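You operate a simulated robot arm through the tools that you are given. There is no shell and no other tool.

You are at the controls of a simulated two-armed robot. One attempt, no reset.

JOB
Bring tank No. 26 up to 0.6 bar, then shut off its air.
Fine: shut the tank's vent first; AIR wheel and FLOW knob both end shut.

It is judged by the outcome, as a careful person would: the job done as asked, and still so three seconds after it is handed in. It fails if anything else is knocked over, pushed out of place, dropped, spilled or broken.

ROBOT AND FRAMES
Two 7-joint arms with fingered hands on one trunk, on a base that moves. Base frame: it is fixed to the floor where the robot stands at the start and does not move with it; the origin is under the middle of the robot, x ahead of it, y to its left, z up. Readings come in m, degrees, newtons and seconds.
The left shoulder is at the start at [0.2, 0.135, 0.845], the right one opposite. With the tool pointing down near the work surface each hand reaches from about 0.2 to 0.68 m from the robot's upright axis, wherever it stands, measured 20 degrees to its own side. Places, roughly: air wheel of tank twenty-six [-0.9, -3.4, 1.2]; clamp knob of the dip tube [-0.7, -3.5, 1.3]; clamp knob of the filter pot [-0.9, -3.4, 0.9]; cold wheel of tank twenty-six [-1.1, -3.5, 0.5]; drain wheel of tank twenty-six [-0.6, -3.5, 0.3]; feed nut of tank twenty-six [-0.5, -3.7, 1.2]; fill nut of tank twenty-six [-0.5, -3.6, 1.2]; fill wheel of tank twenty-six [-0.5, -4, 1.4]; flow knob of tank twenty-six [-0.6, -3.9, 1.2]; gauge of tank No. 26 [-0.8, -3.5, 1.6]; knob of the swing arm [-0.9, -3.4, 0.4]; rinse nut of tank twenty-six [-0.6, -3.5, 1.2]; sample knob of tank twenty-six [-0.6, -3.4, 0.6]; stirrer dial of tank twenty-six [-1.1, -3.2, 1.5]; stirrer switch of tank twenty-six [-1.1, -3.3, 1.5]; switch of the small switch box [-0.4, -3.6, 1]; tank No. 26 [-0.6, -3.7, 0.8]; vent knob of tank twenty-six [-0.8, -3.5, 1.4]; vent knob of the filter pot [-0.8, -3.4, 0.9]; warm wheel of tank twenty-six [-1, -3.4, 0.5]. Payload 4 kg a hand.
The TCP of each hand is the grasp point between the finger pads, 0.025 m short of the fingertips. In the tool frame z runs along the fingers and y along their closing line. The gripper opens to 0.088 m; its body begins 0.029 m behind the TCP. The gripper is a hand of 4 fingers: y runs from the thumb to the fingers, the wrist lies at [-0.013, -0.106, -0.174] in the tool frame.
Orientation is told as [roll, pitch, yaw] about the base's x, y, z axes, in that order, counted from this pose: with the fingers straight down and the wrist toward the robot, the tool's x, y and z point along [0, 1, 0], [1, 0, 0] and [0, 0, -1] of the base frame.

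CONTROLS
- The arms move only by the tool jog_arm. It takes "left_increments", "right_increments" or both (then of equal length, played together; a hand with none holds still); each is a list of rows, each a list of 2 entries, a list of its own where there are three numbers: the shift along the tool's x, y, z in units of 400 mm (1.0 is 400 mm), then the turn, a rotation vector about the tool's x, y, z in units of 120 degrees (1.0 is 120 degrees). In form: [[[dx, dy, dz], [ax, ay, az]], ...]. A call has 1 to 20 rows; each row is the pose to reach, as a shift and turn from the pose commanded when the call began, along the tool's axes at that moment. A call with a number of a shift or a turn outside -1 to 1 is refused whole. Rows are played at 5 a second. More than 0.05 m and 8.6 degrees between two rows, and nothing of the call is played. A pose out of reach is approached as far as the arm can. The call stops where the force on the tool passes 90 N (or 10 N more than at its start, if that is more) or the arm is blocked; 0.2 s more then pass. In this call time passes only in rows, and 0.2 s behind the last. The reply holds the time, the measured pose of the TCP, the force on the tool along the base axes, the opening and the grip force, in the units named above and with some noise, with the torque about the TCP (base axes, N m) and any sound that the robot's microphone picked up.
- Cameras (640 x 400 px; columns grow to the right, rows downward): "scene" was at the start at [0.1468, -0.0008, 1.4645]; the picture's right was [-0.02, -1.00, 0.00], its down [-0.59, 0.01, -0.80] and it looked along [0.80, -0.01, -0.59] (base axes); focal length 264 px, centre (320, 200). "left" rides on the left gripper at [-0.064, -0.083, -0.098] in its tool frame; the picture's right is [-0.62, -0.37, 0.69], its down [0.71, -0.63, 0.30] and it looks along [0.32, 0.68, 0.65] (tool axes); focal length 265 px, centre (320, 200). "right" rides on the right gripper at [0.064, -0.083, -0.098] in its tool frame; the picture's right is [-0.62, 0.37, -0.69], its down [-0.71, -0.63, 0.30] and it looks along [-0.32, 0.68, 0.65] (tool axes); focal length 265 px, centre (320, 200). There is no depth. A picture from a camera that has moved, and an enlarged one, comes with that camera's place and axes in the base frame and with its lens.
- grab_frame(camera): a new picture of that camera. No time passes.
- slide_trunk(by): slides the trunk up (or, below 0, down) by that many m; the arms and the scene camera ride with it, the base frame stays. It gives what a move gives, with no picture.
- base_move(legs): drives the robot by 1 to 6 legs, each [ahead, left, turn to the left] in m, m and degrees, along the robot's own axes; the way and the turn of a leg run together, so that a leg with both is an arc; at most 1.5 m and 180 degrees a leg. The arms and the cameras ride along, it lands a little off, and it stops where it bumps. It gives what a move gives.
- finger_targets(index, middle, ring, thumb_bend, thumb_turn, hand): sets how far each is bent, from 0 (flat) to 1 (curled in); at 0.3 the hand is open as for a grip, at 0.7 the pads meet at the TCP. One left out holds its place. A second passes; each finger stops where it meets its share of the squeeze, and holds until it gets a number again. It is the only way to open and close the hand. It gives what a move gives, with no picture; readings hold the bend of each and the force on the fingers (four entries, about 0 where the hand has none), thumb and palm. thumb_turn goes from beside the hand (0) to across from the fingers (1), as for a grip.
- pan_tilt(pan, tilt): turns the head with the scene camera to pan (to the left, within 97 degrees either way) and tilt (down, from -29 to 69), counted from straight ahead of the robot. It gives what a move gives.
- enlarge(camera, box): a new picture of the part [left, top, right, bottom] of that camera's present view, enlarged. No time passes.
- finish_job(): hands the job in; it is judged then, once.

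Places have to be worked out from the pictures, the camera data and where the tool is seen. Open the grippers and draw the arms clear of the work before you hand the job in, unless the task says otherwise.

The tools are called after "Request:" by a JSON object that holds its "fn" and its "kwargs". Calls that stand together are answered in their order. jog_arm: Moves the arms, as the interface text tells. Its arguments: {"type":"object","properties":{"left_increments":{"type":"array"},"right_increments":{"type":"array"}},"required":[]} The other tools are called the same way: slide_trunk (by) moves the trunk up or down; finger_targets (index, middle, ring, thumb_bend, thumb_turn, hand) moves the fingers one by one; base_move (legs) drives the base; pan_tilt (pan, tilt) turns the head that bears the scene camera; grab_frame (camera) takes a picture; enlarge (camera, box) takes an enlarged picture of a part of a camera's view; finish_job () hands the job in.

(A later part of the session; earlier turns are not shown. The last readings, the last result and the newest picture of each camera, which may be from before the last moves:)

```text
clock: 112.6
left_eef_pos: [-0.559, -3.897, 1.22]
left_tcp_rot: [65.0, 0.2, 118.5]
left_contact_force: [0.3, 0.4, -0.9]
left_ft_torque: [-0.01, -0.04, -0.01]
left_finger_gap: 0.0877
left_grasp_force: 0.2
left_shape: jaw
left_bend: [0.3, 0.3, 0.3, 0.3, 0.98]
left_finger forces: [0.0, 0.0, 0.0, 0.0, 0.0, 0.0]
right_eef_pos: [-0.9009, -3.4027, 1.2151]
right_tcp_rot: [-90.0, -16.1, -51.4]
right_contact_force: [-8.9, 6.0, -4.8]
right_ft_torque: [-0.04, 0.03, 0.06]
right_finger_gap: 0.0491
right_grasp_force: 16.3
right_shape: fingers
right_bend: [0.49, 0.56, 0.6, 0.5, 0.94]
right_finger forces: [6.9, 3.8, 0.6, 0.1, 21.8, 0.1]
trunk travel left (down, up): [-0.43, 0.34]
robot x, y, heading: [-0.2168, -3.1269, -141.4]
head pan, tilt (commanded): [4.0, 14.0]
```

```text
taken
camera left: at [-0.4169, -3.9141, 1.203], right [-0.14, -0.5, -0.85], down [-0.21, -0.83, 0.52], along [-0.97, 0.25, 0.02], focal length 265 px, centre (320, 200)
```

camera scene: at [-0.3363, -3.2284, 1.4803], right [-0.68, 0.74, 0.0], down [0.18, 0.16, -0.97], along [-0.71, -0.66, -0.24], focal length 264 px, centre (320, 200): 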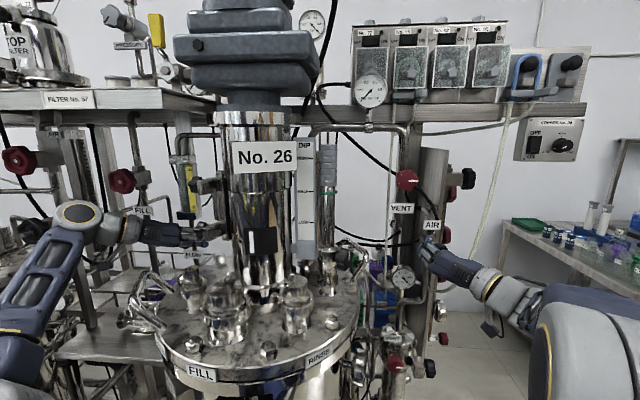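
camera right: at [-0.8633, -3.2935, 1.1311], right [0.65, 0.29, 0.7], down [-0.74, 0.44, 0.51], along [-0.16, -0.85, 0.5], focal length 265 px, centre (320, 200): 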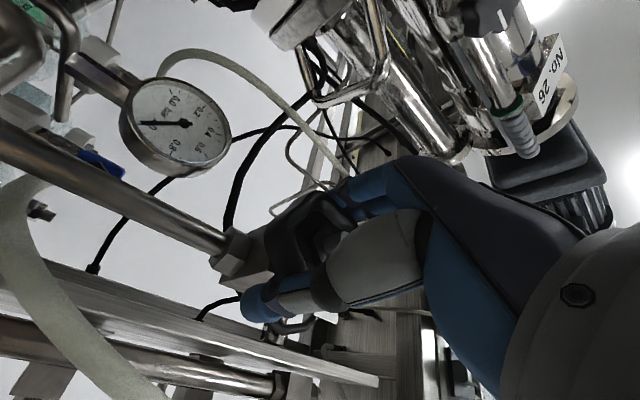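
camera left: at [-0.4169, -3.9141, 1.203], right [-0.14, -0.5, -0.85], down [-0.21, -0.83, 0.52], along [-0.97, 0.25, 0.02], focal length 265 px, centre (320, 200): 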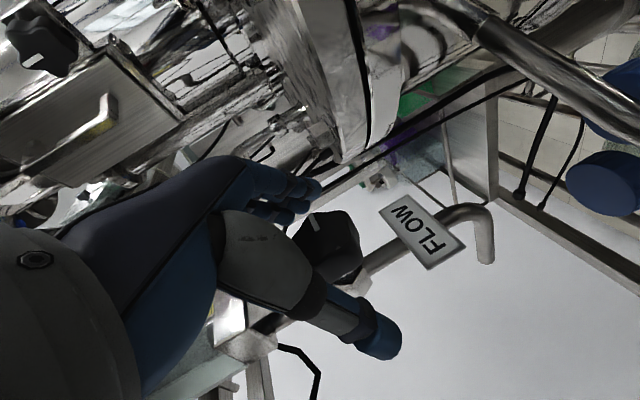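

The FLOW knob is at the grasp point. I close the left hand on it.

Request:
{"fn": "finger_targets", "kwargs": {"hand": "left", "index": 0.62, "middle": 0.62, "ring": 0.62, "thumb_bend": 0.62}}

Request:
{"fn": "grab_frame", "kwargs": {"camera": "left"}}

```text
clock: 113.6
left_eef_pos: [-0.559, -3.8975, 1.2197]
left_tcp_rot: [65.0, 0.2, 118.7]
left_contact_force: [-0.4, -3.8, 0.2]
left_ft_torque: [-0.07, -0.01, 0.06]
left_finger_gap: 0.0259
left_grasp_force: 3.9
left_shape: fingers
left_bend: [0.6, 0.62, 0.62, 0.56, 0.98]
left_finger forces: [2.0, 0.3, 0.0, 0.0, 5.8, 0.0]
right_eef_pos: [-0.9008, -3.4032, 1.2156]
right_tcp_rot: [-90.0, -16.2, -51.4]
right_contact_force: [-8.8, 6.1, -5.9]
right_ft_torque: [-0.09, 0.01, 0.04]
right_finger_gap: 0.0491
right_grasp_force: 16.6
right_shape: fingers
right_bend: [0.49, 0.56, 0.6, 0.5, 0.94]
right_finger forces: [6.8, 3.6, 0.7, 0.1, 22.1, 0.0]
trunk travel left (down, up): [-0.43, 0.34]
robot x, y, heading: [-0.2181, -3.129, -141.5]
head pan, tilt (commanded): [4.0, 14.0]
```

```text
taken
camera left: at [-0.4168, -3.9142, 1.2028], right [-0.14, -0.5, -0.85], down [-0.2, -0.83, 0.52], along [-0.97, 0.25, 0.02], focal length 265 px, centre (320, 200)
```

left: 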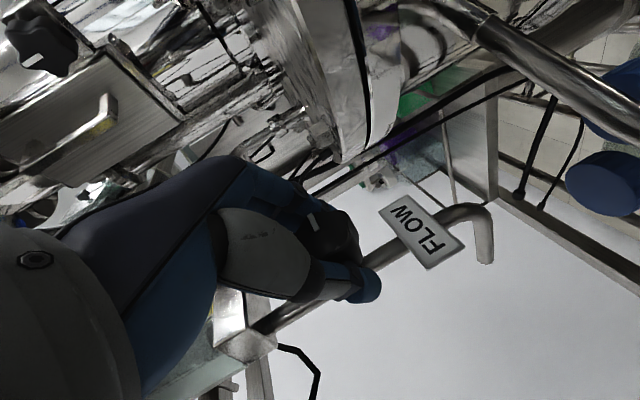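

Index and thumb touch with about 4 N; I firm up the grip and zoom to see the knob.

Request:
{"fn": "finger_targets", "kwargs": {"hand": "left", "index": 0.7, "middle": 0.7, "ring": 0.66, "thumb_bend": 0.68}}

Request:
{"fn": "enlarge", "kwargs": {"camera": "left", "box": [240, 160, 420, 320]}}

Request:
{"fn": "enlarge", "kwargs": {"camera": "scene", "box": [330, 60, 430, 140]}}

```text
clock: 114.6
left_eef_pos: [-0.5586, -3.8966, 1.2196]
left_tcp_rot: [65.0, 0.0, 118.6]
left_contact_force: [-4.8, -1.7, 0.0]
left_ft_torque: [0.0, 0.03, 0.0]
left_finger_gap: 0.0239
left_grasp_force: 10.1
left_shape: fingers
left_bend: [0.62, 0.66, 0.66, 0.57, 0.97]
left_finger forces: [7.1, 3.4, 0.0, 0.1, 9.7, 0.1]
right_eef_pos: [-0.9021, -3.402, 1.2149]
right_tcp_rot: [-90.1, -16.2, -51.4]
right_contact_force: [-6.9, 4.9, -6.4]
right_ft_torque: [-0.1, 0.02, 0.08]
right_finger_gap: 0.0492
right_grasp_force: 15.9
right_shape: fingers
right_bend: [0.49, 0.56, 0.6, 0.5, 0.94]
right_finger forces: [7.1, 3.8, 0.6, 0.0, 21.4, 0.0]
trunk travel left (down, up): [-0.43, 0.34]
robot x, y, heading: [-0.2176, -3.1257, -141.5]
head pan, tilt (commanded): [4.0, 14.0]
```

```text
2.50 times, centred on (330, 240) of left
camera zoom: at [-0.4173, -3.9139, 1.203], right [-0.14, -0.5, -0.85], down [-0.21, -0.83, 0.52], along [-0.97, 0.25, 0.02], focal length 664 px, centre (295, 100)
```

zoom: 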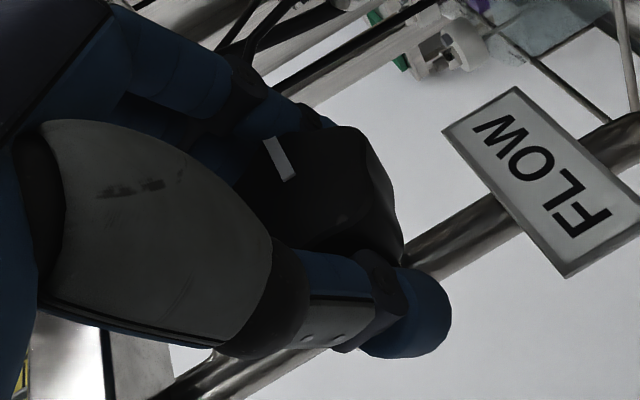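

```text
5.00 times, centred on (380, 100) of scene
camera zoom: at [-0.3365, -3.2284, 1.4803], right [-0.68, 0.74, 0.0], down [0.18, 0.16, -0.97], along [-0.71, -0.66, -0.24], focal length 1317 px, centre (20, 700)
```

zoom: 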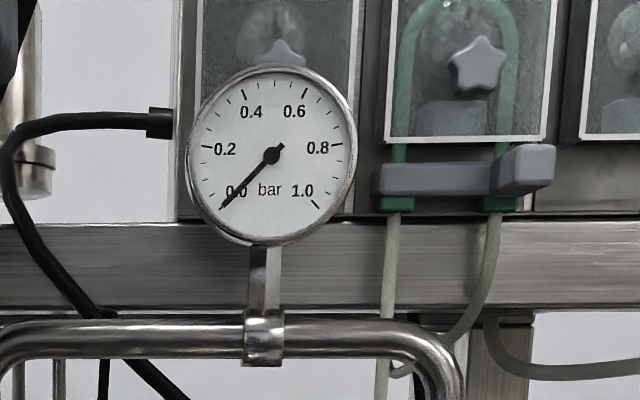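

FLOW's pointer is at about 3 o'clock (shut) and the gauge at 0.0. I open FLOW counter-clockwise a little, about 12 degrees, and watch.

Request:
{"fn": "jog_arm", "kwargs": {"left_increments": [[[0, 0, 0], [-0.0209, 0.0087, -0.0447]], [[0, 0, 0], [-0.0417, 0.0174, -0.0893]]]}}

Request:
{"fn": "enlarge", "kwargs": {"camera": "left", "box": [240, 160, 420, 320]}}

Request:
{"fn": "enlarge", "kwargs": {"camera": "scene", "box": [330, 60, 430, 140]}}

Request:
{"fn": "enlarge", "kwargs": {"camera": "scene", "box": [140, 140, 260, 270]}}

```text
clock: 115.2
left_eef_pos: [-0.5574, -3.8964, 1.2199]
left_tcp_rot: [67.1, -11.8, 118.3]
left_contact_force: [-2.3, -3.2, 0.3]
left_ft_torque: [-0.08, -0.01, 0.07]
left_finger_gap: 0.0237
left_grasp_force: 9.4
left_shape: fingers
left_bend: [0.62, 0.66, 0.66, 0.57, 0.97]
left_finger forces: [5.7, 3.2, 0.0, 0.0, 10.6, 0.1]
right_eef_pos: [-0.9004, -3.4028, 1.2161]
right_tcp_rot: [-90.1, -16.3, -51.5]
right_contact_force: [-8.2, 6.8, -5.5]
right_ft_torque: [-0.06, 0.0, 0.06]
right_finger_gap: 0.049
right_grasp_force: 16.9
right_shape: fingers
right_bend: [0.49, 0.56, 0.6, 0.5, 0.94]
right_finger forces: [7.1, 3.6, 0.6, 0.1, 21.8, 0.0]
trunk travel left (down, up): [-0.43, 0.34]
robot x, y, heading: [-0.2181, -3.1254, -141.6]
head pan, tilt (commanded): [4.0, 14.0]
```

```text
2.50 times, centred on (330, 240) of left
camera zoom: at [-0.4205, -3.9096, 1.1817], right [-0.26, -0.36, -0.9], down [-0.14, -0.91, 0.4], along [-0.95, 0.23, 0.18], focal length 664 px, centre (295, 100)
```

zoom: 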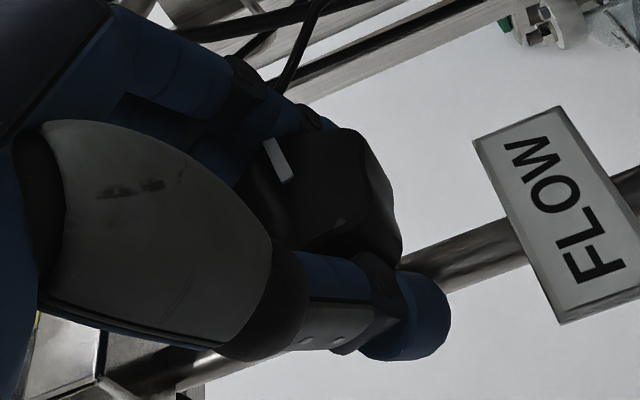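

```text
5.00 times, centred on (380, 100) of scene
camera zoom: at [-0.3363, -3.2285, 1.4803], right [-0.68, 0.74, 0.0], down [0.18, 0.16, -0.97], along [-0.71, -0.66, -0.24], focal length 1317 px, centre (20, 700)
```

zoom: 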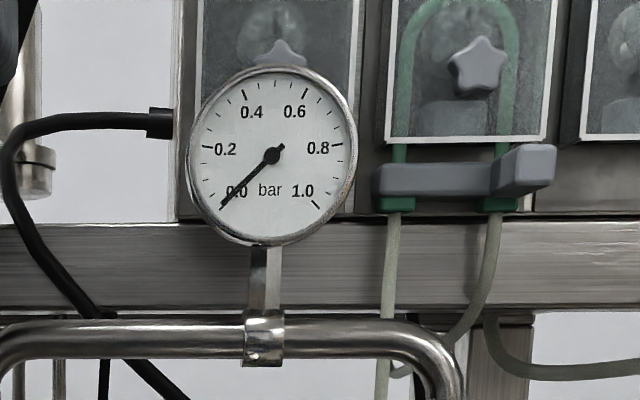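

```text
3.08 times, centred on (200, 205) of scene
camera zoom: at [-0.3363, -3.2285, 1.4803], right [-0.68, 0.74, 0.0], down [0.18, 0.16, -0.97], along [-0.71, -0.66, -0.24], focal length 811 px, centre (689, 185)
```

zoom: 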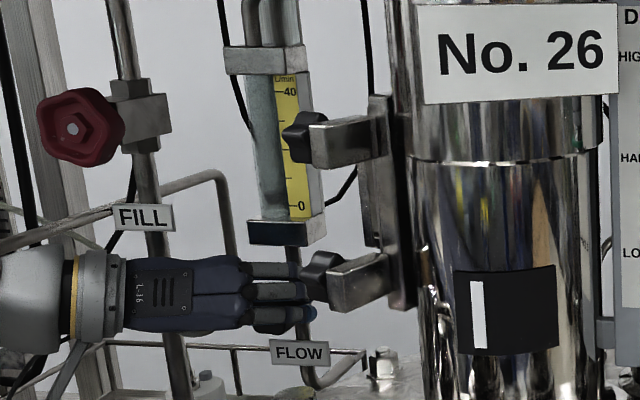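

The knob follows the hand with little torque. I hold still for two seconds to see how fast the gauge moves.

Request:
{"fn": "jog_arm", "kwargs": {"left_increments": [[[0, 0, 0], [0, 0, 0]], [[0, 0, 0], [0, 0, 0]], [[0, 0, 0], [0, 0, 0]], [[0, 0, 0], [0, 0, 0]], [[0, 0, 0], [0, 0, 0]], [[0, 0, 0], [0, 0, 0]], [[0, 0, 0], [0, 0, 0]], [[0, 0, 0], [0, 0, 0]], [[0, 0, 0], [0, 0, 0]]]}}

Request:
{"fn": "enlarge", "kwargs": {"camera": "scene", "box": [330, 60, 430, 140]}}

```text
clock: 117.2
left_eef_pos: [-0.5582, -3.8969, 1.2196]
left_tcp_rot: [67.1, -11.7, 118.4]
left_contact_force: [-2.7, -4.8, 2.0]
left_ft_torque: [-0.09, -0.01, 0.07]
left_finger_gap: 0.0237
left_grasp_force: 9.6
left_shape: fingers
left_bend: [0.62, 0.66, 0.66, 0.57, 0.97]
left_finger forces: [5.4, 3.3, 0.0, 0.0, 11.1, 0.1]
right_eef_pos: [-0.9004, -3.4035, 1.2158]
right_tcp_rot: [-90.1, -16.2, -51.4]
right_contact_force: [-7.9, 6.1, -4.9]
right_ft_torque: [-0.04, 0.0, 0.04]
right_finger_gap: 0.0493
right_grasp_force: 16.4
right_shape: fingers
right_bend: [0.49, 0.56, 0.6, 0.5, 0.94]
right_finger forces: [6.8, 3.7, 0.5, 0.0, 21.8, 0.1]
trunk travel left (down, up): [-0.43, 0.34]
robot x, y, heading: [-0.2199, -3.1293, -141.5]
head pan, tilt (commanded): [4.0, 14.0]
```

```text
5.00 times, centred on (380, 100) of scene
camera zoom: at [-0.3363, -3.2285, 1.4803], right [-0.68, 0.74, 0.0], down [0.18, 0.16, -0.97], along [-0.71, -0.66, -0.24], focal length 1317 px, centre (20, 700)
```

zoom: 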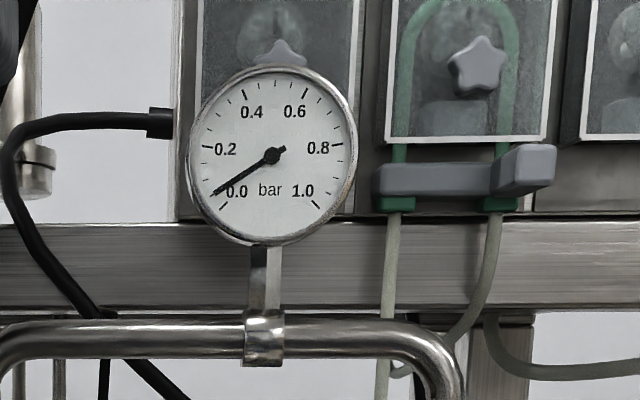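

The needle has risen to about 0.05 bar in two seconds, a comfortable rate. I hold for about four seconds more and read again.

Request:
{"fn": "jog_arm", "kwargs": {"left_increments": [[[0, 0, 0], [0, 0, 0]], [[0, 0, 0], [0, 0, 0]], [[0, 0, 0], [0, 0, 0]], [[0, 0, 0], [0, 0, 0]], [[0, 0, 0], [0, 0, 0]], [[0, 0, 0], [0, 0, 0]], [[0, 0, 0], [0, 0, 0]], [[0, 0, 0], [0, 0, 0]], [[0, 0, 0], [0, 0, 0]], [[0, 0, 0], [0, 0, 0]], [[0, 0, 0], [0, 0, 0]], [[0, 0, 0], [0, 0, 0]], [[0, 0, 0], [0, 0, 0]], [[0, 0, 0], [0, 0, 0]], [[0, 0, 0], [0, 0, 0]], [[0, 0, 0], [0, 0, 0]], [[0, 0, 0], [0, 0, 0]], [[0, 0, 0], [0, 0, 0]], [[0, 0, 0], [0, 0, 0]], [[0, 0, 0], [0, 0, 0]]]}}

Request:
{"fn": "enlarge", "kwargs": {"camera": "scene", "box": [330, 60, 430, 140]}}

Request:
{"fn": "enlarge", "kwargs": {"camera": "scene", "box": [140, 140, 260, 270]}}

```text
clock: 121.4
left_eef_pos: [-0.5577, -3.8959, 1.2195]
left_tcp_rot: [67.0, -11.8, 118.4]
left_contact_force: [-0.6, -2.6, 1.9]
left_ft_torque: [-0.07, -0.03, 0.08]
left_finger_gap: 0.0237
left_grasp_force: 10.0
left_shape: fingers
left_bend: [0.62, 0.66, 0.66, 0.57, 0.97]
left_finger forces: [5.3, 3.2, 0.1, 0.0, 11.0, 0.1]
right_eef_pos: [-0.9003, -3.4033, 1.2155]
right_tcp_rot: [-90.0, -16.2, -51.4]
right_contact_force: [-7.5, 6.4, -6.0]
right_ft_torque: [-0.07, 0.02, 0.05]
right_finger_gap: 0.0492
right_grasp_force: 16.8
right_shape: fingers
right_bend: [0.49, 0.56, 0.6, 0.5, 0.94]
right_finger forces: [6.7, 3.7, 0.7, 0.0, 22.0, 0.0]
trunk travel left (down, up): [-0.43, 0.34]
robot x, y, heading: [-0.2191, -3.1309, -141.3]
head pan, tilt (commanded): [4.0, 14.0]
```

```text
5.00 times, centred on (380, 100) of scene
camera zoom: at [-0.3363, -3.2285, 1.4803], right [-0.68, 0.74, 0.0], down [0.18, 0.16, -0.97], along [-0.71, -0.66, -0.24], focal length 1317 px, centre (20, 700)
```

zoom: 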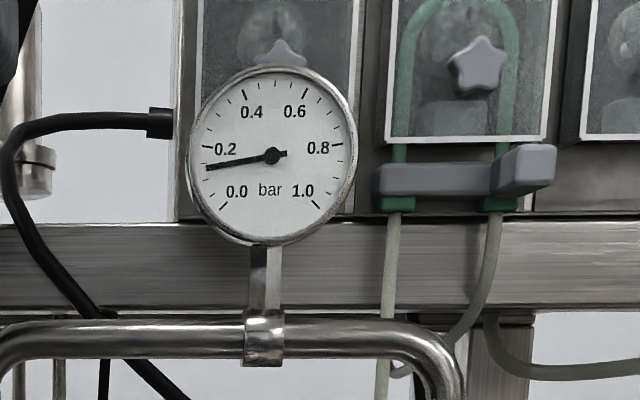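

```text
3.08 times, centred on (200, 205) of scene
camera zoom: at [-0.3363, -3.2285, 1.4803], right [-0.68, 0.74, 0.0], down [0.18, 0.16, -0.97], along [-0.71, -0.66, -0.24], focal length 811 px, centre (689, 185)
```

zoom: 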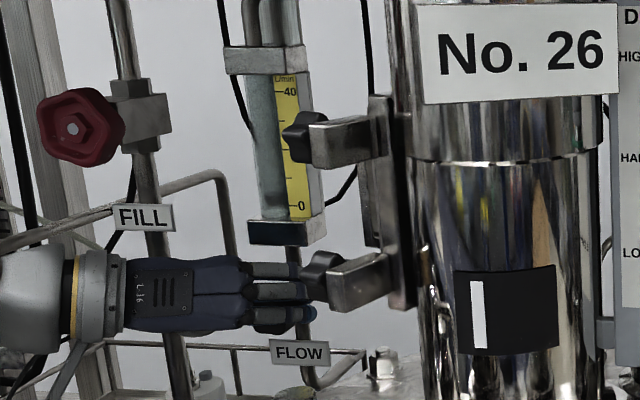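

It reads about 0.13 bar, rising about 0.02 bar/s. I keep holding; about 23 s are needed in all.

Request:
{"fn": "jog_arm", "kwargs": {"left_increments": [[[0, 0, 0], [0, 0, 0]], [[0, 0, 0], [0, 0, 0]], [[0, 0, 0], [0, 0, 0]], [[0, 0, 0], [0, 0, 0]], [[0, 0, 0], [0, 0, 0]], [[0, 0, 0], [0, 0, 0]], [[0, 0, 0], [0, 0, 0]], [[0, 0, 0], [0, 0, 0]], [[0, 0, 0], [0, 0, 0]], [[0, 0, 0], [0, 0, 0]], [[0, 0, 0], [0, 0, 0]], [[0, 0, 0], [0, 0, 0]], [[0, 0, 0], [0, 0, 0]], [[0, 0, 0], [0, 0, 0]], [[0, 0, 0], [0, 0, 0]], [[0, 0, 0], [0, 0, 0]], [[0, 0, 0], [0, 0, 0]], [[0, 0, 0], [0, 0, 0]], [[0, 0, 0], [0, 0, 0]], [[0, 0, 0], [0, 0, 0]]]}}

Request:
{"fn": "jog_arm", "kwargs": {"left_increments": [[[0, 0, 0], [0, 0, 0]], [[0, 0, 0], [0, 0, 0]], [[0, 0, 0], [0, 0, 0]], [[0, 0, 0], [0, 0, 0]], [[0, 0, 0], [0, 0, 0]], [[0, 0, 0], [0, 0, 0]], [[0, 0, 0], [0, 0, 0]], [[0, 0, 0], [0, 0, 0]], [[0, 0, 0], [0, 0, 0]], [[0, 0, 0], [0, 0, 0]], [[0, 0, 0], [0, 0, 0]], [[0, 0, 0], [0, 0, 0]], [[0, 0, 0], [0, 0, 0]], [[0, 0, 0], [0, 0, 0]], [[0, 0, 0], [0, 0, 0]], [[0, 0, 0], [0, 0, 0]], [[0, 0, 0], [0, 0, 0]], [[0, 0, 0], [0, 0, 0]], [[0, 0, 0], [0, 0, 0]], [[0, 0, 0], [0, 0, 0]]]}}

Request:
{"fn": "enlarge", "kwargs": {"camera": "scene", "box": [330, 60, 430, 140]}}

```text
clock: 125.6
left_eef_pos: [-0.5588, -3.8961, 1.2195]
left_tcp_rot: [67.0, -11.8, 118.3]
left_contact_force: [-1.4, -4.8, 2.6]
left_ft_torque: [-0.04, -0.03, 0.06]
left_finger_gap: 0.0238
left_grasp_force: 9.3
left_shape: fingers
left_bend: [0.62, 0.66, 0.66, 0.57, 0.97]
left_finger forces: [5.3, 3.2, 0.0, 0.0, 10.9, 0.0]
right_eef_pos: [-0.9015, -3.404, 1.2154]
right_tcp_rot: [-90.0, -16.2, -51.3]
right_contact_force: [-8.7, 6.2, -6.9]
right_ft_torque: [-0.03, 0.02, 0.09]
right_finger_gap: 0.0489
right_grasp_force: 16.7
right_shape: fingers
right_bend: [0.49, 0.56, 0.6, 0.5, 0.94]
right_finger forces: [6.8, 3.7, 0.6, 0.0, 21.9, 0.0]
trunk travel left (down, up): [-0.43, 0.34]
robot x, y, heading: [-0.2211, -3.1277, -141.4]
head pan, tilt (commanded): [4.0, 14.0]
```

```text
clock: 129.8
left_eef_pos: [-0.5589, -3.8964, 1.2195]
left_tcp_rot: [67.1, -11.7, 118.4]
left_contact_force: [-1.1, -4.7, 2.3]
left_ft_torque: [-0.02, -0.03, 0.08]
left_finger_gap: 0.0235
left_grasp_force: 9.2
left_shape: fingers
left_bend: [0.62, 0.66, 0.66, 0.57, 0.97]
left_finger forces: [5.2, 3.1, 0.1, 0.0, 10.9, 0.0]
right_eef_pos: [-0.901, -3.4028, 1.2155]
right_tcp_rot: [-90.0, -16.2, -51.4]
right_contact_force: [-6.8, 6.9, -6.7]
right_ft_torque: [-0.05, 0.03, 0.07]
right_finger_gap: 0.0491
right_grasp_force: 17.0
right_shape: fingers
right_bend: [0.49, 0.56, 0.6, 0.5, 0.94]
right_finger forces: [6.9, 3.7, 0.6, 0.0, 21.9, 0.0]
trunk travel left (down, up): [-0.43, 0.34]
robot x, y, heading: [-0.2188, -3.1259, -141.4]
head pan, tilt (commanded): [4.0, 14.0]
```

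```text
5.00 times, centred on (380, 100) of scene
camera zoom: at [-0.3363, -3.2285, 1.4803], right [-0.68, 0.74, 0.0], down [0.18, 0.16, -0.97], along [-0.71, -0.66, -0.24], focal length 1317 px, centre (20, 700)
```

zoom: 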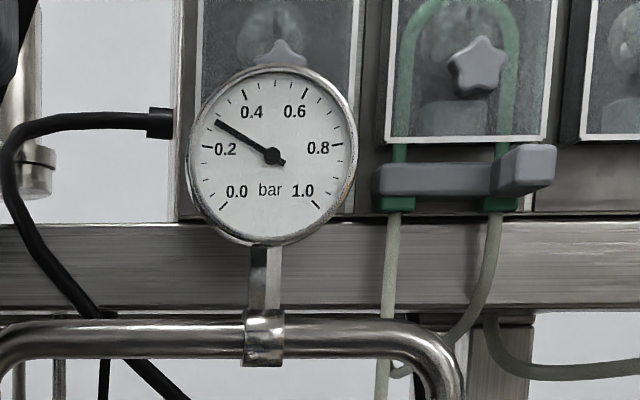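

About 0.29 bar, rising steadily at 0.019 bar/s. I hold two more spells of 4.2 s, which should bring it to about 0.455.

Request:
{"fn": "jog_arm", "kwargs": {"left_increments": [[[0, 0, 0], [0, 0, 0]], [[0, 0, 0], [0, 0, 0]], [[0, 0, 0], [0, 0, 0]], [[0, 0, 0], [0, 0, 0]], [[0, 0, 0], [0, 0, 0]], [[0, 0, 0], [0, 0, 0]], [[0, 0, 0], [0, 0, 0]], [[0, 0, 0], [0, 0, 0]], [[0, 0, 0], [0, 0, 0]], [[0, 0, 0], [0, 0, 0]], [[0, 0, 0], [0, 0, 0]], [[0, 0, 0], [0, 0, 0]], [[0, 0, 0], [0, 0, 0]], [[0, 0, 0], [0, 0, 0]], [[0, 0, 0], [0, 0, 0]], [[0, 0, 0], [0, 0, 0]], [[0, 0, 0], [0, 0, 0]], [[0, 0, 0], [0, 0, 0]], [[0, 0, 0], [0, 0, 0]], [[0, 0, 0], [0, 0, 0]]]}}

Request:
{"fn": "jog_arm", "kwargs": {"left_increments": [[[0, 0, 0], [0, 0, 0]], [[0, 0, 0], [0, 0, 0]], [[0, 0, 0], [0, 0, 0]], [[0, 0, 0], [0, 0, 0]], [[0, 0, 0], [0, 0, 0]], [[0, 0, 0], [0, 0, 0]], [[0, 0, 0], [0, 0, 0]], [[0, 0, 0], [0, 0, 0]], [[0, 0, 0], [0, 0, 0]], [[0, 0, 0], [0, 0, 0]], [[0, 0, 0], [0, 0, 0]], [[0, 0, 0], [0, 0, 0]], [[0, 0, 0], [0, 0, 0]], [[0, 0, 0], [0, 0, 0]], [[0, 0, 0], [0, 0, 0]], [[0, 0, 0], [0, 0, 0]], [[0, 0, 0], [0, 0, 0]], [[0, 0, 0], [0, 0, 0]], [[0, 0, 0], [0, 0, 0]], [[0, 0, 0], [0, 0, 0]]]}}

Request:
{"fn": "enlarge", "kwargs": {"camera": "scene", "box": [345, 67, 400, 112]}}

```text
clock: 134.0
left_eef_pos: [-0.5587, -3.8966, 1.2189]
left_tcp_rot: [67.1, -11.8, 118.5]
left_contact_force: [-1.6, -4.3, 1.1]
left_ft_torque: [-0.06, -0.02, 0.07]
left_finger_gap: 0.024
left_grasp_force: 9.1
left_shape: fingers
left_bend: [0.62, 0.66, 0.66, 0.57, 0.97]
left_finger forces: [5.3, 3.2, 0.0, 0.0, 10.9, 0.0]
right_eef_pos: [-0.9012, -3.4031, 1.2153]
right_tcp_rot: [-90.0, -16.2, -51.4]
right_contact_force: [-8.5, 6.6, -6.1]
right_ft_torque: [-0.04, 0.03, 0.08]
right_finger_gap: 0.0494
right_grasp_force: 16.4
right_shape: fingers
right_bend: [0.49, 0.56, 0.6, 0.5, 0.94]
right_finger forces: [6.7, 3.6, 0.5, 0.1, 22.0, 0.0]
trunk travel left (down, up): [-0.43, 0.34]
robot x, y, heading: [-0.2174, -3.1254, -141.1]
head pan, tilt (commanded): [4.0, 14.0]
```

```text
clock: 138.2
left_eef_pos: [-0.5588, -3.8967, 1.2199]
left_tcp_rot: [67.0, -11.8, 118.5]
left_contact_force: [-0.5, -5.3, 1.6]
left_ft_torque: [-0.06, -0.04, 0.07]
left_finger_gap: 0.0238
left_grasp_force: 10.5
left_shape: fingers
left_bend: [0.62, 0.66, 0.66, 0.57, 0.97]
left_finger forces: [5.3, 3.2, 0.0, 0.0, 10.9, 0.0]
right_eef_pos: [-0.9018, -3.4034, 1.2156]
right_tcp_rot: [-90.0, -16.2, -51.4]
right_contact_force: [-7.9, 5.9, -6.4]
right_ft_torque: [-0.01, 0.04, 0.07]
right_finger_gap: 0.0493
right_grasp_force: 16.6
right_shape: fingers
right_bend: [0.49, 0.56, 0.6, 0.5, 0.94]
right_finger forces: [6.8, 3.7, 0.7, 0.0, 21.9, 0.0]
trunk travel left (down, up): [-0.43, 0.34]
robot x, y, heading: [-0.2184, -3.1296, -141.3]
head pan, tilt (commanded): [4.0, 14.0]
```

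```text
8.89 times, centred on (372, 90) of scene
camera zoom: at [-0.3363, -3.2285, 1.4803], right [-0.68, 0.74, 0.0], down [0.18, 0.16, -0.97], along [-0.71, -0.66, -0.24], focal length 2342 px, centre (-147, 1182)
```

zoom: 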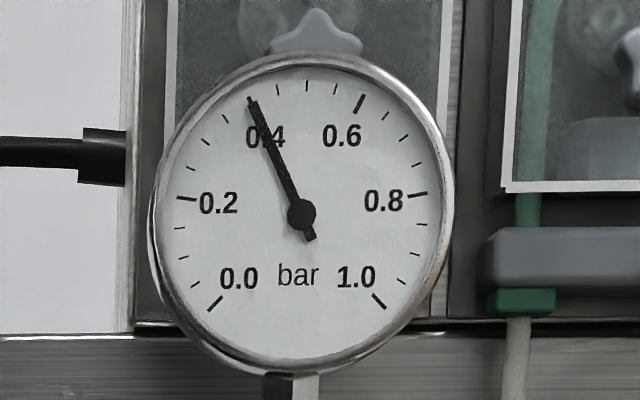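

The needle is at about 0.405, rising more slowly now (0.013 bar/s). I hold another 8.4 s.

Request:
{"fn": "jog_arm", "kwargs": {"left_increments": [[[0, 0, 0], [0, 0, 0]], [[0, 0, 0], [0, 0, 0]], [[0, 0, 0], [0, 0, 0]], [[0, 0, 0], [0, 0, 0]], [[0, 0, 0], [0, 0, 0]], [[0, 0, 0], [0, 0, 0]], [[0, 0, 0], [0, 0, 0]], [[0, 0, 0], [0, 0, 0]], [[0, 0, 0], [0, 0, 0]], [[0, 0, 0], [0, 0, 0]], [[0, 0, 0], [0, 0, 0]], [[0, 0, 0], [0, 0, 0]], [[0, 0, 0], [0, 0, 0]], [[0, 0, 0], [0, 0, 0]], [[0, 0, 0], [0, 0, 0]], [[0, 0, 0], [0, 0, 0]], [[0, 0, 0], [0, 0, 0]], [[0, 0, 0], [0, 0, 0]], [[0, 0, 0], [0, 0, 0]], [[0, 0, 0], [0, 0, 0]]]}}

Request:
{"fn": "enlarge", "kwargs": {"camera": "scene", "box": [345, 67, 400, 112]}}

Request:
{"fn": "enlarge", "kwargs": {"camera": "right", "box": [100, 60, 260, 190]}}

```text
clock: 142.4
left_eef_pos: [-0.5595, -3.8954, 1.2205]
left_tcp_rot: [67.1, -11.8, 118.3]
left_contact_force: [-1.6, -5.3, 1.4]
left_ft_torque: [-0.04, -0.02, 0.07]
left_finger_gap: 0.0236
left_grasp_force: 9.3
left_shape: fingers
left_bend: [0.63, 0.66, 0.66, 0.57, 0.97]
left_finger forces: [5.3, 3.4, 0.0, 0.0, 10.9, 0.0]
right_eef_pos: [-0.9016, -3.4029, 1.2152]
right_tcp_rot: [-90.0, -16.2, -51.4]
right_contact_force: [-7.6, 6.7, -4.8]
right_ft_torque: [-0.01, 0.05, 0.08]
right_finger_gap: 0.0491
right_grasp_force: 15.5
right_shape: fingers
right_bend: [0.49, 0.56, 0.6, 0.5, 0.94]
right_finger forces: [6.9, 3.7, 0.6, 0.0, 21.9, 0.0]
trunk travel left (down, up): [-0.43, 0.34]
robot x, y, heading: [-0.2193, -3.1248, -141.2]
head pan, tilt (commanded): [4.0, 14.0]
```

```text
8.89 times, centred on (372, 90) of scene
camera zoom: at [-0.3363, -3.2285, 1.4803], right [-0.68, 0.74, 0.0], down [0.18, 0.16, -0.97], along [-0.71, -0.66, -0.24], focal length 2342 px, centre (-147, 1182)
```

zoom: 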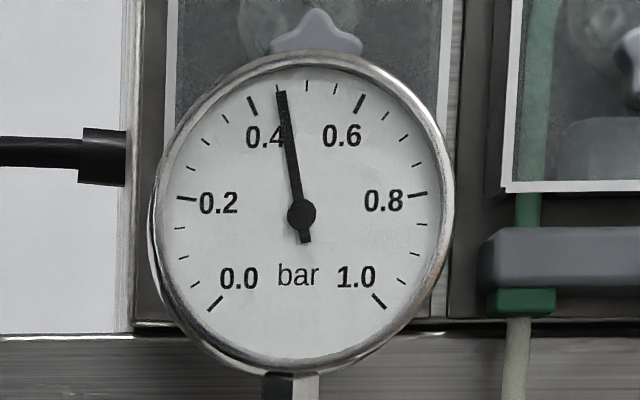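

```text
3.08 times, centred on (180, 125) of right
camera zoom: at [-0.8632, -3.2938, 1.131], right [0.65, 0.29, 0.7], down [-0.74, 0.44, 0.51], along [-0.16, -0.85, 0.5], focal length 817 px, centre (751, 431)
```

zoom: 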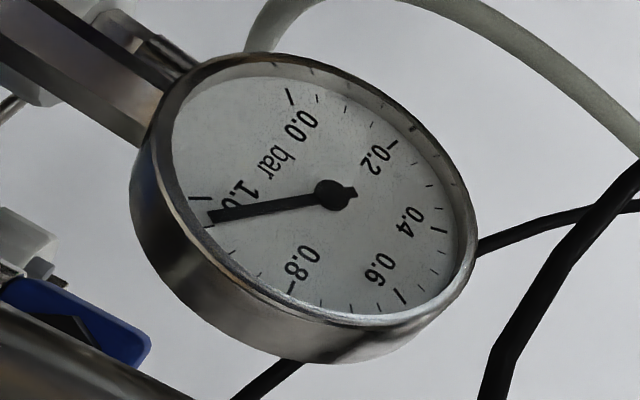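

The tank is at about 0.455 bar, rising 0.0115 bar/s. I hold another 8.4 s, expecting about 0.55.

Request:
{"fn": "jog_arm", "kwargs": {"left_increments": [[[0, 0, 0], [0, 0, 0]], [[0, 0, 0], [0, 0, 0]], [[0, 0, 0], [0, 0, 0]], [[0, 0, 0], [0, 0, 0]], [[0, 0, 0], [0, 0, 0]], [[0, 0, 0], [0, 0, 0]], [[0, 0, 0], [0, 0, 0]], [[0, 0, 0], [0, 0, 0]], [[0, 0, 0], [0, 0, 0]], [[0, 0, 0], [0, 0, 0]], [[0, 0, 0], [0, 0, 0]], [[0, 0, 0], [0, 0, 0]], [[0, 0, 0], [0, 0, 0]], [[0, 0, 0], [0, 0, 0]], [[0, 0, 0], [0, 0, 0]], [[0, 0, 0], [0, 0, 0]], [[0, 0, 0], [0, 0, 0]], [[0, 0, 0], [0, 0, 0]], [[0, 0, 0], [0, 0, 0]], [[0, 0, 0], [0, 0, 0]]]}}

Request:
{"fn": "jog_arm", "kwargs": {"left_increments": [[[0, 0, 0], [0, 0, 0]], [[0, 0, 0], [0, 0, 0]], [[0, 0, 0], [0, 0, 0]], [[0, 0, 0], [0, 0, 0]], [[0, 0, 0], [0, 0, 0]], [[0, 0, 0], [0, 0, 0]], [[0, 0, 0], [0, 0, 0]], [[0, 0, 0], [0, 0, 0]], [[0, 0, 0], [0, 0, 0]], [[0, 0, 0], [0, 0, 0]], [[0, 0, 0], [0, 0, 0]], [[0, 0, 0], [0, 0, 0]], [[0, 0, 0], [0, 0, 0]], [[0, 0, 0], [0, 0, 0]], [[0, 0, 0], [0, 0, 0]], [[0, 0, 0], [0, 0, 0]], [[0, 0, 0], [0, 0, 0]], [[0, 0, 0], [0, 0, 0]], [[0, 0, 0], [0, 0, 0]], [[0, 0, 0], [0, 0, 0]]]}}

Request:
{"fn": "enlarge", "kwargs": {"camera": "scene", "box": [345, 67, 400, 112]}}

```text
clock: 146.6
left_eef_pos: [-0.5586, -3.8961, 1.22]
left_tcp_rot: [67.2, -11.8, 118.5]
left_contact_force: [-1.7, -4.4, 0.6]
left_ft_torque: [-0.05, -0.02, 0.01]
left_finger_gap: 0.0238
left_grasp_force: 9.1
left_shape: fingers
left_bend: [0.63, 0.66, 0.66, 0.57, 0.97]
left_finger forces: [5.3, 3.3, 0.0, 0.0, 10.8, 0.0]
right_eef_pos: [-0.9014, -3.4023, 1.2148]
right_tcp_rot: [-90.0, -16.1, -51.4]
right_contact_force: [-7.3, 6.3, -5.8]
right_ft_torque: [-0.01, 0.02, 0.08]
right_finger_gap: 0.0489
right_grasp_force: 17.3
right_shape: fingers
right_bend: [0.49, 0.56, 0.6, 0.5, 0.94]
right_finger forces: [6.8, 3.7, 0.7, 0.1, 21.8, 0.0]
trunk travel left (down, up): [-0.43, 0.34]
robot x, y, heading: [-0.217, -3.1293, -141.3]
head pan, tilt (commanded): [4.0, 14.0]
```

```text
clock: 150.8
left_eef_pos: [-0.5586, -3.8961, 1.2202]
left_tcp_rot: [67.1, -11.8, 118.4]
left_contact_force: [-2.1, -4.3, 1.5]
left_ft_torque: [-0.06, 0.02, 0.09]
left_finger_gap: 0.0236
left_grasp_force: 9.9
left_shape: fingers
left_bend: [0.63, 0.66, 0.66, 0.57, 0.97]
left_finger forces: [5.3, 3.3, 0.1, 0.0, 10.8, 0.1]
right_eef_pos: [-0.9009, -3.4039, 1.2155]
right_tcp_rot: [-90.0, -16.3, -51.3]
right_contact_force: [-7.1, 7.1, -5.8]
right_ft_torque: [-0.04, 0.0, 0.08]
right_finger_gap: 0.049
right_grasp_force: 16.5
right_shape: fingers
right_bend: [0.49, 0.56, 0.6, 0.5, 0.94]
right_finger forces: [6.8, 3.7, 0.6, 0.0, 22.0, 0.0]
trunk travel left (down, up): [-0.43, 0.34]
robot x, y, heading: [-0.22, -3.1289, -141.2]
head pan, tilt (commanded): [4.0, 14.0]
```

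```text
8.89 times, centred on (372, 90) of scene
camera zoom: at [-0.3363, -3.2285, 1.4803], right [-0.68, 0.74, 0.0], down [0.18, 0.16, -0.97], along [-0.71, -0.66, -0.24], focal length 2342 px, centre (-147, 1182)
```

zoom: 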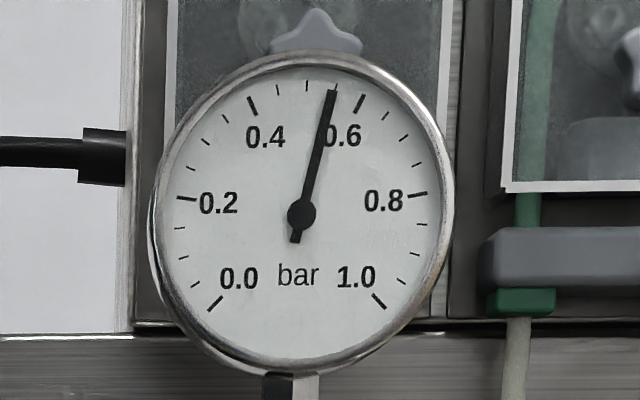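

About 0.547 bar, rising 0.011 bar/s. One more spell of 4.2 s should bring it to about 0.593; then I close.

Request:
{"fn": "jog_arm", "kwargs": {"left_increments": [[[0, 0, 0], [0, 0, 0]], [[0, 0, 0], [0, 0, 0]], [[0, 0, 0], [0, 0, 0]], [[0, 0, 0], [0, 0, 0]], [[0, 0, 0], [0, 0, 0]], [[0, 0, 0], [0, 0, 0]], [[0, 0, 0], [0, 0, 0]], [[0, 0, 0], [0, 0, 0]], [[0, 0, 0], [0, 0, 0]], [[0, 0, 0], [0, 0, 0]], [[0, 0, 0], [0, 0, 0]], [[0, 0, 0], [0, 0, 0]], [[0, 0, 0], [0, 0, 0]], [[0, 0, 0], [0, 0, 0]], [[0, 0, 0], [0, 0, 0]], [[0, 0, 0], [0, 0, 0]], [[0, 0, 0], [0, 0, 0]], [[0, 0, 0], [0, 0, 0]], [[0, 0, 0], [0, 0, 0]], [[0, 0, 0], [0, 0, 0]]]}}

Request:
{"fn": "enlarge", "kwargs": {"camera": "scene", "box": [345, 67, 400, 112]}}

```text
clock: 155.0
left_eef_pos: [-0.5592, -3.8956, 1.2195]
left_tcp_rot: [67.1, -11.8, 118.4]
left_contact_force: [-2.0, -4.7, 0.7]
left_ft_torque: [-0.05, -0.04, 0.07]
left_finger_gap: 0.0236
left_grasp_force: 9.6
left_shape: fingers
left_bend: [0.63, 0.66, 0.66, 0.57, 0.97]
left_finger forces: [5.3, 3.3, 0.0, 0.1, 10.9, 0.0]
right_eef_pos: [-0.9012, -3.4032, 1.2157]
right_tcp_rot: [-89.9, -16.2, -51.4]
right_contact_force: [-7.2, 6.3, -5.0]
right_ft_torque: [-0.05, 0.01, 0.06]
right_finger_gap: 0.0488
right_grasp_force: 16.6
right_shape: fingers
right_bend: [0.49, 0.56, 0.6, 0.5, 0.94]
right_finger forces: [6.8, 3.7, 0.6, 0.1, 21.8, 0.0]
trunk travel left (down, up): [-0.43, 0.34]
robot x, y, heading: [-0.2193, -3.1257, -141.3]
head pan, tilt (commanded): [4.0, 14.0]
```

```text
8.89 times, centred on (372, 90) of scene
camera zoom: at [-0.3364, -3.2285, 1.4803], right [-0.68, 0.74, 0.0], down [0.18, 0.16, -0.97], along [-0.71, -0.66, -0.24], focal length 2342 px, centre (-147, 1182)
```

zoom: 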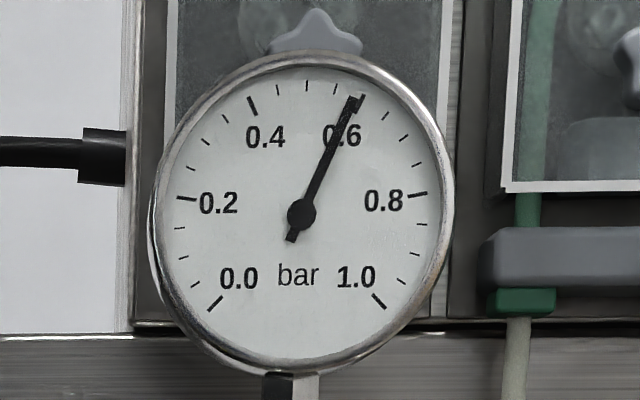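

It reads about 0.588. I close FLOW now: clockwise about the knob's axis by 12 degrees and a little more against its stop.

Request:
{"fn": "jog_arm", "kwargs": {"left_increments": [[[0, 0, 0], [0.0278, -0.0116, 0.0595]], [[0, 0, 0], [0.0521, -0.0218, 0.1116]], [[0, 0, 0], [0.0695, -0.029, 0.1488]]]}}

Request:
{"fn": "enlarge", "kwargs": {"camera": "scene", "box": [345, 67, 400, 112]}}

Request:
{"fn": "enlarge", "kwargs": {"camera": "left", "box": [240, 160, 420, 320]}}

```text
clock: 155.8
left_eef_pos: [-0.559, -3.8953, 1.2197]
left_tcp_rot: [63.5, 8.0, 118.6]
left_contact_force: [-7.8, -2.4, 1.3]
left_ft_torque: [0.07, 0.12, -0.05]
left_finger_gap: 0.0233
left_grasp_force: 10.1
left_shape: fingers
left_bend: [0.62, 0.67, 0.66, 0.57, 0.96]
left_finger forces: [6.5, 3.9, 0.0, 0.0, 8.9, 0.0]
right_eef_pos: [-0.9008, -3.4043, 1.2155]
right_tcp_rot: [-90.0, -16.2, -51.4]
right_contact_force: [-6.6, 5.7, -6.4]
right_ft_torque: [-0.06, 0.03, 0.1]
right_finger_gap: 0.0492
right_grasp_force: 16.1
right_shape: fingers
right_bend: [0.49, 0.56, 0.6, 0.5, 0.94]
right_finger forces: [7.2, 3.8, 0.6, 0.1, 21.2, 0.0]
trunk travel left (down, up): [-0.43, 0.34]
robot x, y, heading: [-0.2195, -3.1299, -141.2]
head pan, tilt (commanded): [4.0, 14.0]
```

```text
8.89 times, centred on (372, 90) of scene
camera zoom: at [-0.3365, -3.2284, 1.4802], right [-0.68, 0.74, 0.0], down [0.18, 0.16, -0.97], along [-0.71, -0.66, -0.24], focal length 2342 px, centre (-147, 1182)
```

zoom: 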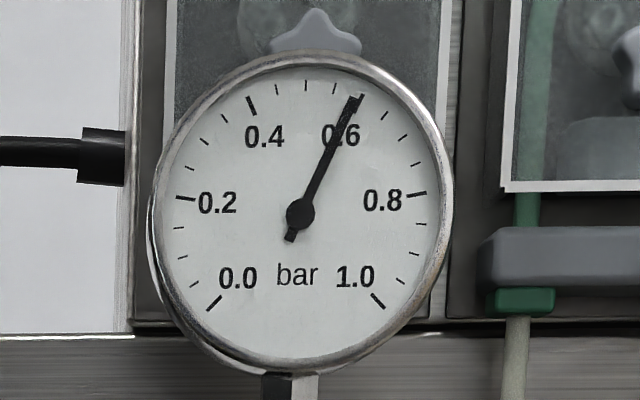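

```text
2.50 times, centred on (330, 240) of left
camera zoom: at [-0.417, -3.9142, 1.2174], right [-0.07, -0.59, -0.8], down [-0.26, -0.77, 0.59], along [-0.96, 0.25, -0.1], focal length 664 px, centre (295, 100)
```

zoom: 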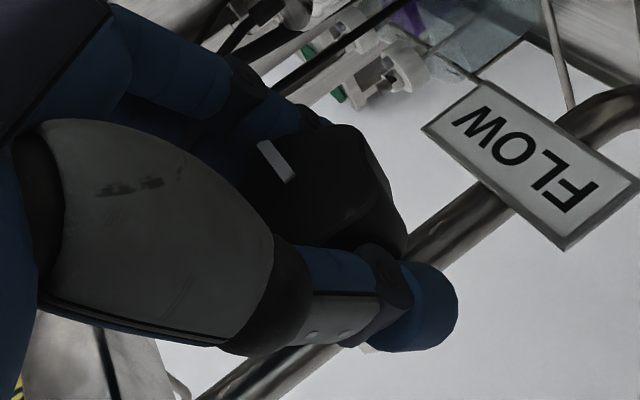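

The knob meets resistance (about 0.13 N·m) and the gauge shows about 0.59. I press a few degrees further clockwise and hold for some seconds to see that the needle stands still.

Request:
{"fn": "jog_arm", "kwargs": {"left_increments": [[[0, 0, 0], [0.0174, -0.0073, 0.0372]], [[0, 0, 0], [0.0278, -0.0116, 0.0595]], [[0, 0, 0], [0.0278, -0.0116, 0.0595]], [[0, 0, 0], [0.0278, -0.0116, 0.0595]], [[0, 0, 0], [0.0278, -0.0116, 0.0595]], [[0, 0, 0], [0.0278, -0.0116, 0.0595]], [[0, 0, 0], [0.0278, -0.0116, 0.0595]], [[0, 0, 0], [0.0278, -0.0116, 0.0595]], [[0, 0, 0], [0.0278, -0.0116, 0.0595]], [[0, 0, 0], [0.0278, -0.0116, 0.0595]], [[0, 0, 0], [0.0278, -0.0116, 0.0595]], [[0, 0, 0], [0.0278, -0.0116, 0.0595]], [[0, 0, 0], [0.0278, -0.0116, 0.0595]], [[0, 0, 0], [0.0278, -0.0116, 0.0595]], [[0, 0, 0], [0.0278, -0.0116, 0.0595]]]}}

Request:
{"fn": "enlarge", "kwargs": {"camera": "scene", "box": [345, 67, 400, 112]}}

Request:
{"fn": "enlarge", "kwargs": {"camera": "left", "box": [240, 160, 420, 320]}}

Request:
{"fn": "enlarge", "kwargs": {"camera": "right", "box": [100, 60, 260, 190]}}

```text
clock: 159.0
left_eef_pos: [-0.5581, -3.8956, 1.2202]
left_tcp_rot: [62.2, 15.9, 118.2]
left_contact_force: [-10.3, -0.3, 0.5]
left_ft_torque: [0.16, 0.23, -0.13]
left_finger_gap: 0.0222
left_grasp_force: 11.3
left_shape: fingers
left_bend: [0.61, 0.66, 0.66, 0.58, 0.95]
left_finger forces: [7.4, 6.7, 0.1, 0.0, 7.9, 0.1]
right_eef_pos: [-0.9005, -3.4038, 1.2156]
right_tcp_rot: [-90.1, -16.2, -51.5]
right_contact_force: [-4.2, 4.5, -5.2]
right_ft_torque: [-0.09, 0.0, 0.08]
right_finger_gap: 0.0492
right_grasp_force: 16.0
right_shape: fingers
right_bend: [0.49, 0.56, 0.59, 0.5, 0.94]
right_finger forces: [7.6, 4.0, 0.5, 0.0, 20.2, 0.0]
trunk travel left (down, up): [-0.43, 0.34]
robot x, y, heading: [-0.2198, -3.13, -141.2]
head pan, tilt (commanded): [4.0, 14.0]
```

```text
8.89 times, centred on (372, 90) of scene
camera zoom: at [-0.3366, -3.2283, 1.4803], right [-0.68, 0.74, 0.0], down [0.18, 0.16, -0.97], along [-0.71, -0.66, -0.24], focal length 2342 px, centre (-147, 1182)
```

zoom: 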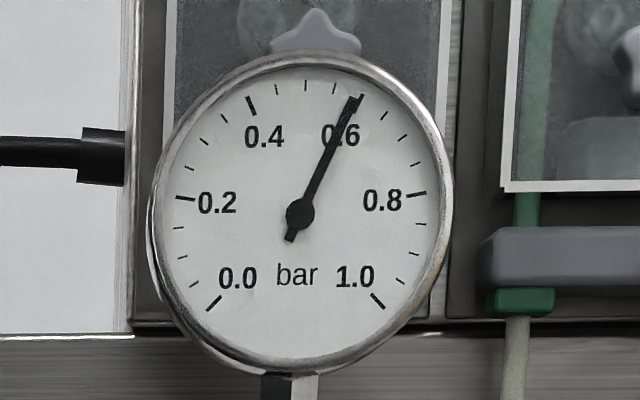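

```text
2.50 times, centred on (330, 240) of left
camera zoom: at [-0.4169, -3.9138, 1.2315], right [0.0, -0.67, -0.74], down [-0.31, -0.7, 0.64], along [-0.95, 0.23, -0.2], focal length 664 px, centre (295, 100)
```

zoom: 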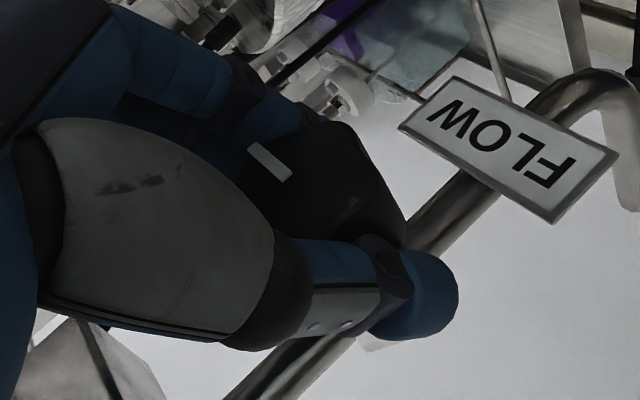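

```text
3.08 times, centred on (180, 125) of right
camera zoom: at [-0.8633, -3.2937, 1.1309], right [0.65, 0.29, 0.7], down [-0.74, 0.44, 0.51], along [-0.16, -0.85, 0.5], focal length 817 px, centre (751, 431)
```

zoom: 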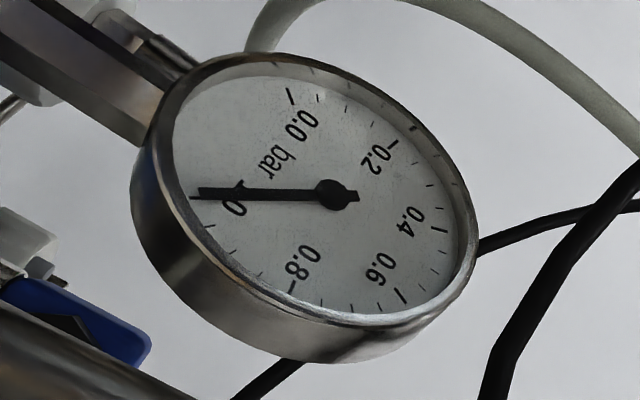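

FLOW is shut (the hand now slips round its stop), the tank needle stands still at about 0.59–0.6 and the line gauge has gone back to 1.0. Now I turn the AIR wheel clockwise with the right hand.

Request:
{"fn": "jog_arm", "kwargs": {"right_increments": [[[0, 0, 0], [0, 0, 0.065]], [[0, 0, 0], [0, 0, 0.13]], [[0, 0, 0], [0, 0, 0.195]], [[0, 0, 0], [0, 0, 0.26]], [[0, 0, 0], [0, 0, 0.325]], [[0, 0, 0], [0, 0, 0.39]], [[0, 0, 0], [0, 0, 0.455]], [[0, 0, 0], [0, 0, 0.52]], [[0, 0, 0], [0, 0, 0.585]], [[0, 0, 0], [0, 0, 0.65]], [[0, 0, 0], [0, 0, 0.715]], [[0, 0, 0], [0, 0, 0.78]], [[0, 0, 0], [0, 0, 0.84]], [[0, 0, 0], [0, 0, 0.9]]]}}

Request:
{"fn": "grab_frame", "kwargs": {"camera": "right"}}

Request:
{"fn": "grab_frame", "kwargs": {"camera": "scene"}}

```text
clock: 162.0
left_eef_pos: [-0.5582, -3.896, 1.2197]
left_tcp_rot: [62.1, 15.7, 118.2]
left_contact_force: [-11.4, 1.2, 0.1]
left_ft_torque: [0.09, 0.25, -0.11]
left_finger_gap: 0.0222
left_grasp_force: 10.9
left_shape: fingers
left_bend: [0.61, 0.66, 0.66, 0.59, 0.95]
left_finger forces: [7.9, 6.9, 0.0, 0.0, 7.5, 0.1]
right_eef_pos: [-0.9003, -3.403, 1.2145]
right_tcp_rot: [90.2, -55.8, 128.5]
right_contact_force: [-1.0, -1.5, 7.8]
right_ft_torque: [0.03, 0.5, -0.02]
right_finger_gap: 0.0462
right_grasp_force: 16.2
right_shape: fingers
right_bend: [0.47, 0.52, 0.56, 0.51, 0.98]
right_finger forces: [10.4, 8.8, 2.6, 0.0, 11.2, 0.0]
trunk travel left (down, up): [-0.43, 0.34]
robot x, y, heading: [-0.2206, -3.1263, -141.1]
head pan, tilt (commanded): [4.0, 14.0]
```

```text
taken
camera right: at [-0.7613, -3.4209, 1.1841], right [0.09, 0.99, -0.05], down [-0.39, -0.01, -0.92], along [-0.92, 0.1, 0.38], focal length 265 px, centre (320, 200)
```

right: 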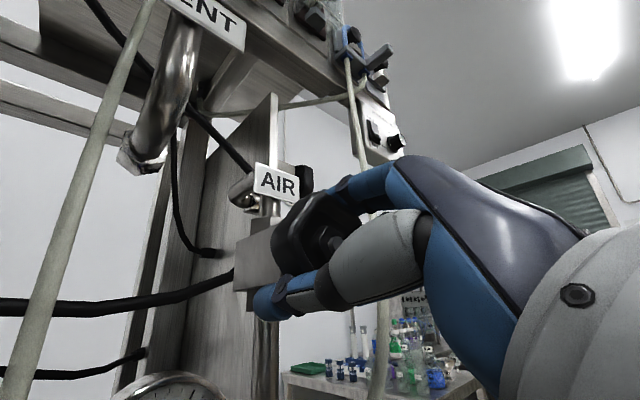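

```text
taken
camera scene: at [-0.3361, -3.2285, 1.4804], right [-0.68, 0.74, 0.0], down [0.18, 0.16, -0.97], along [-0.71, -0.66, -0.24], focal length 264 px, centre (320, 200)
```

scene: 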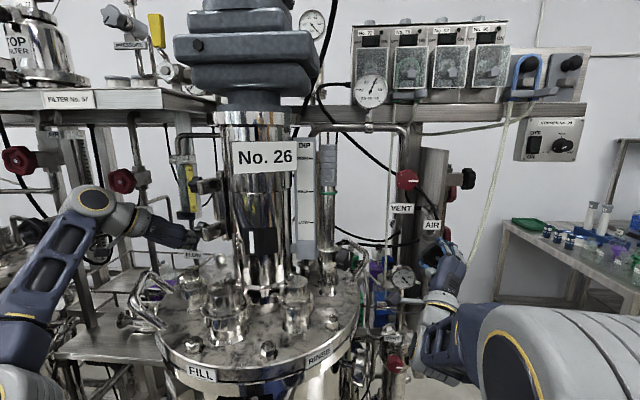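

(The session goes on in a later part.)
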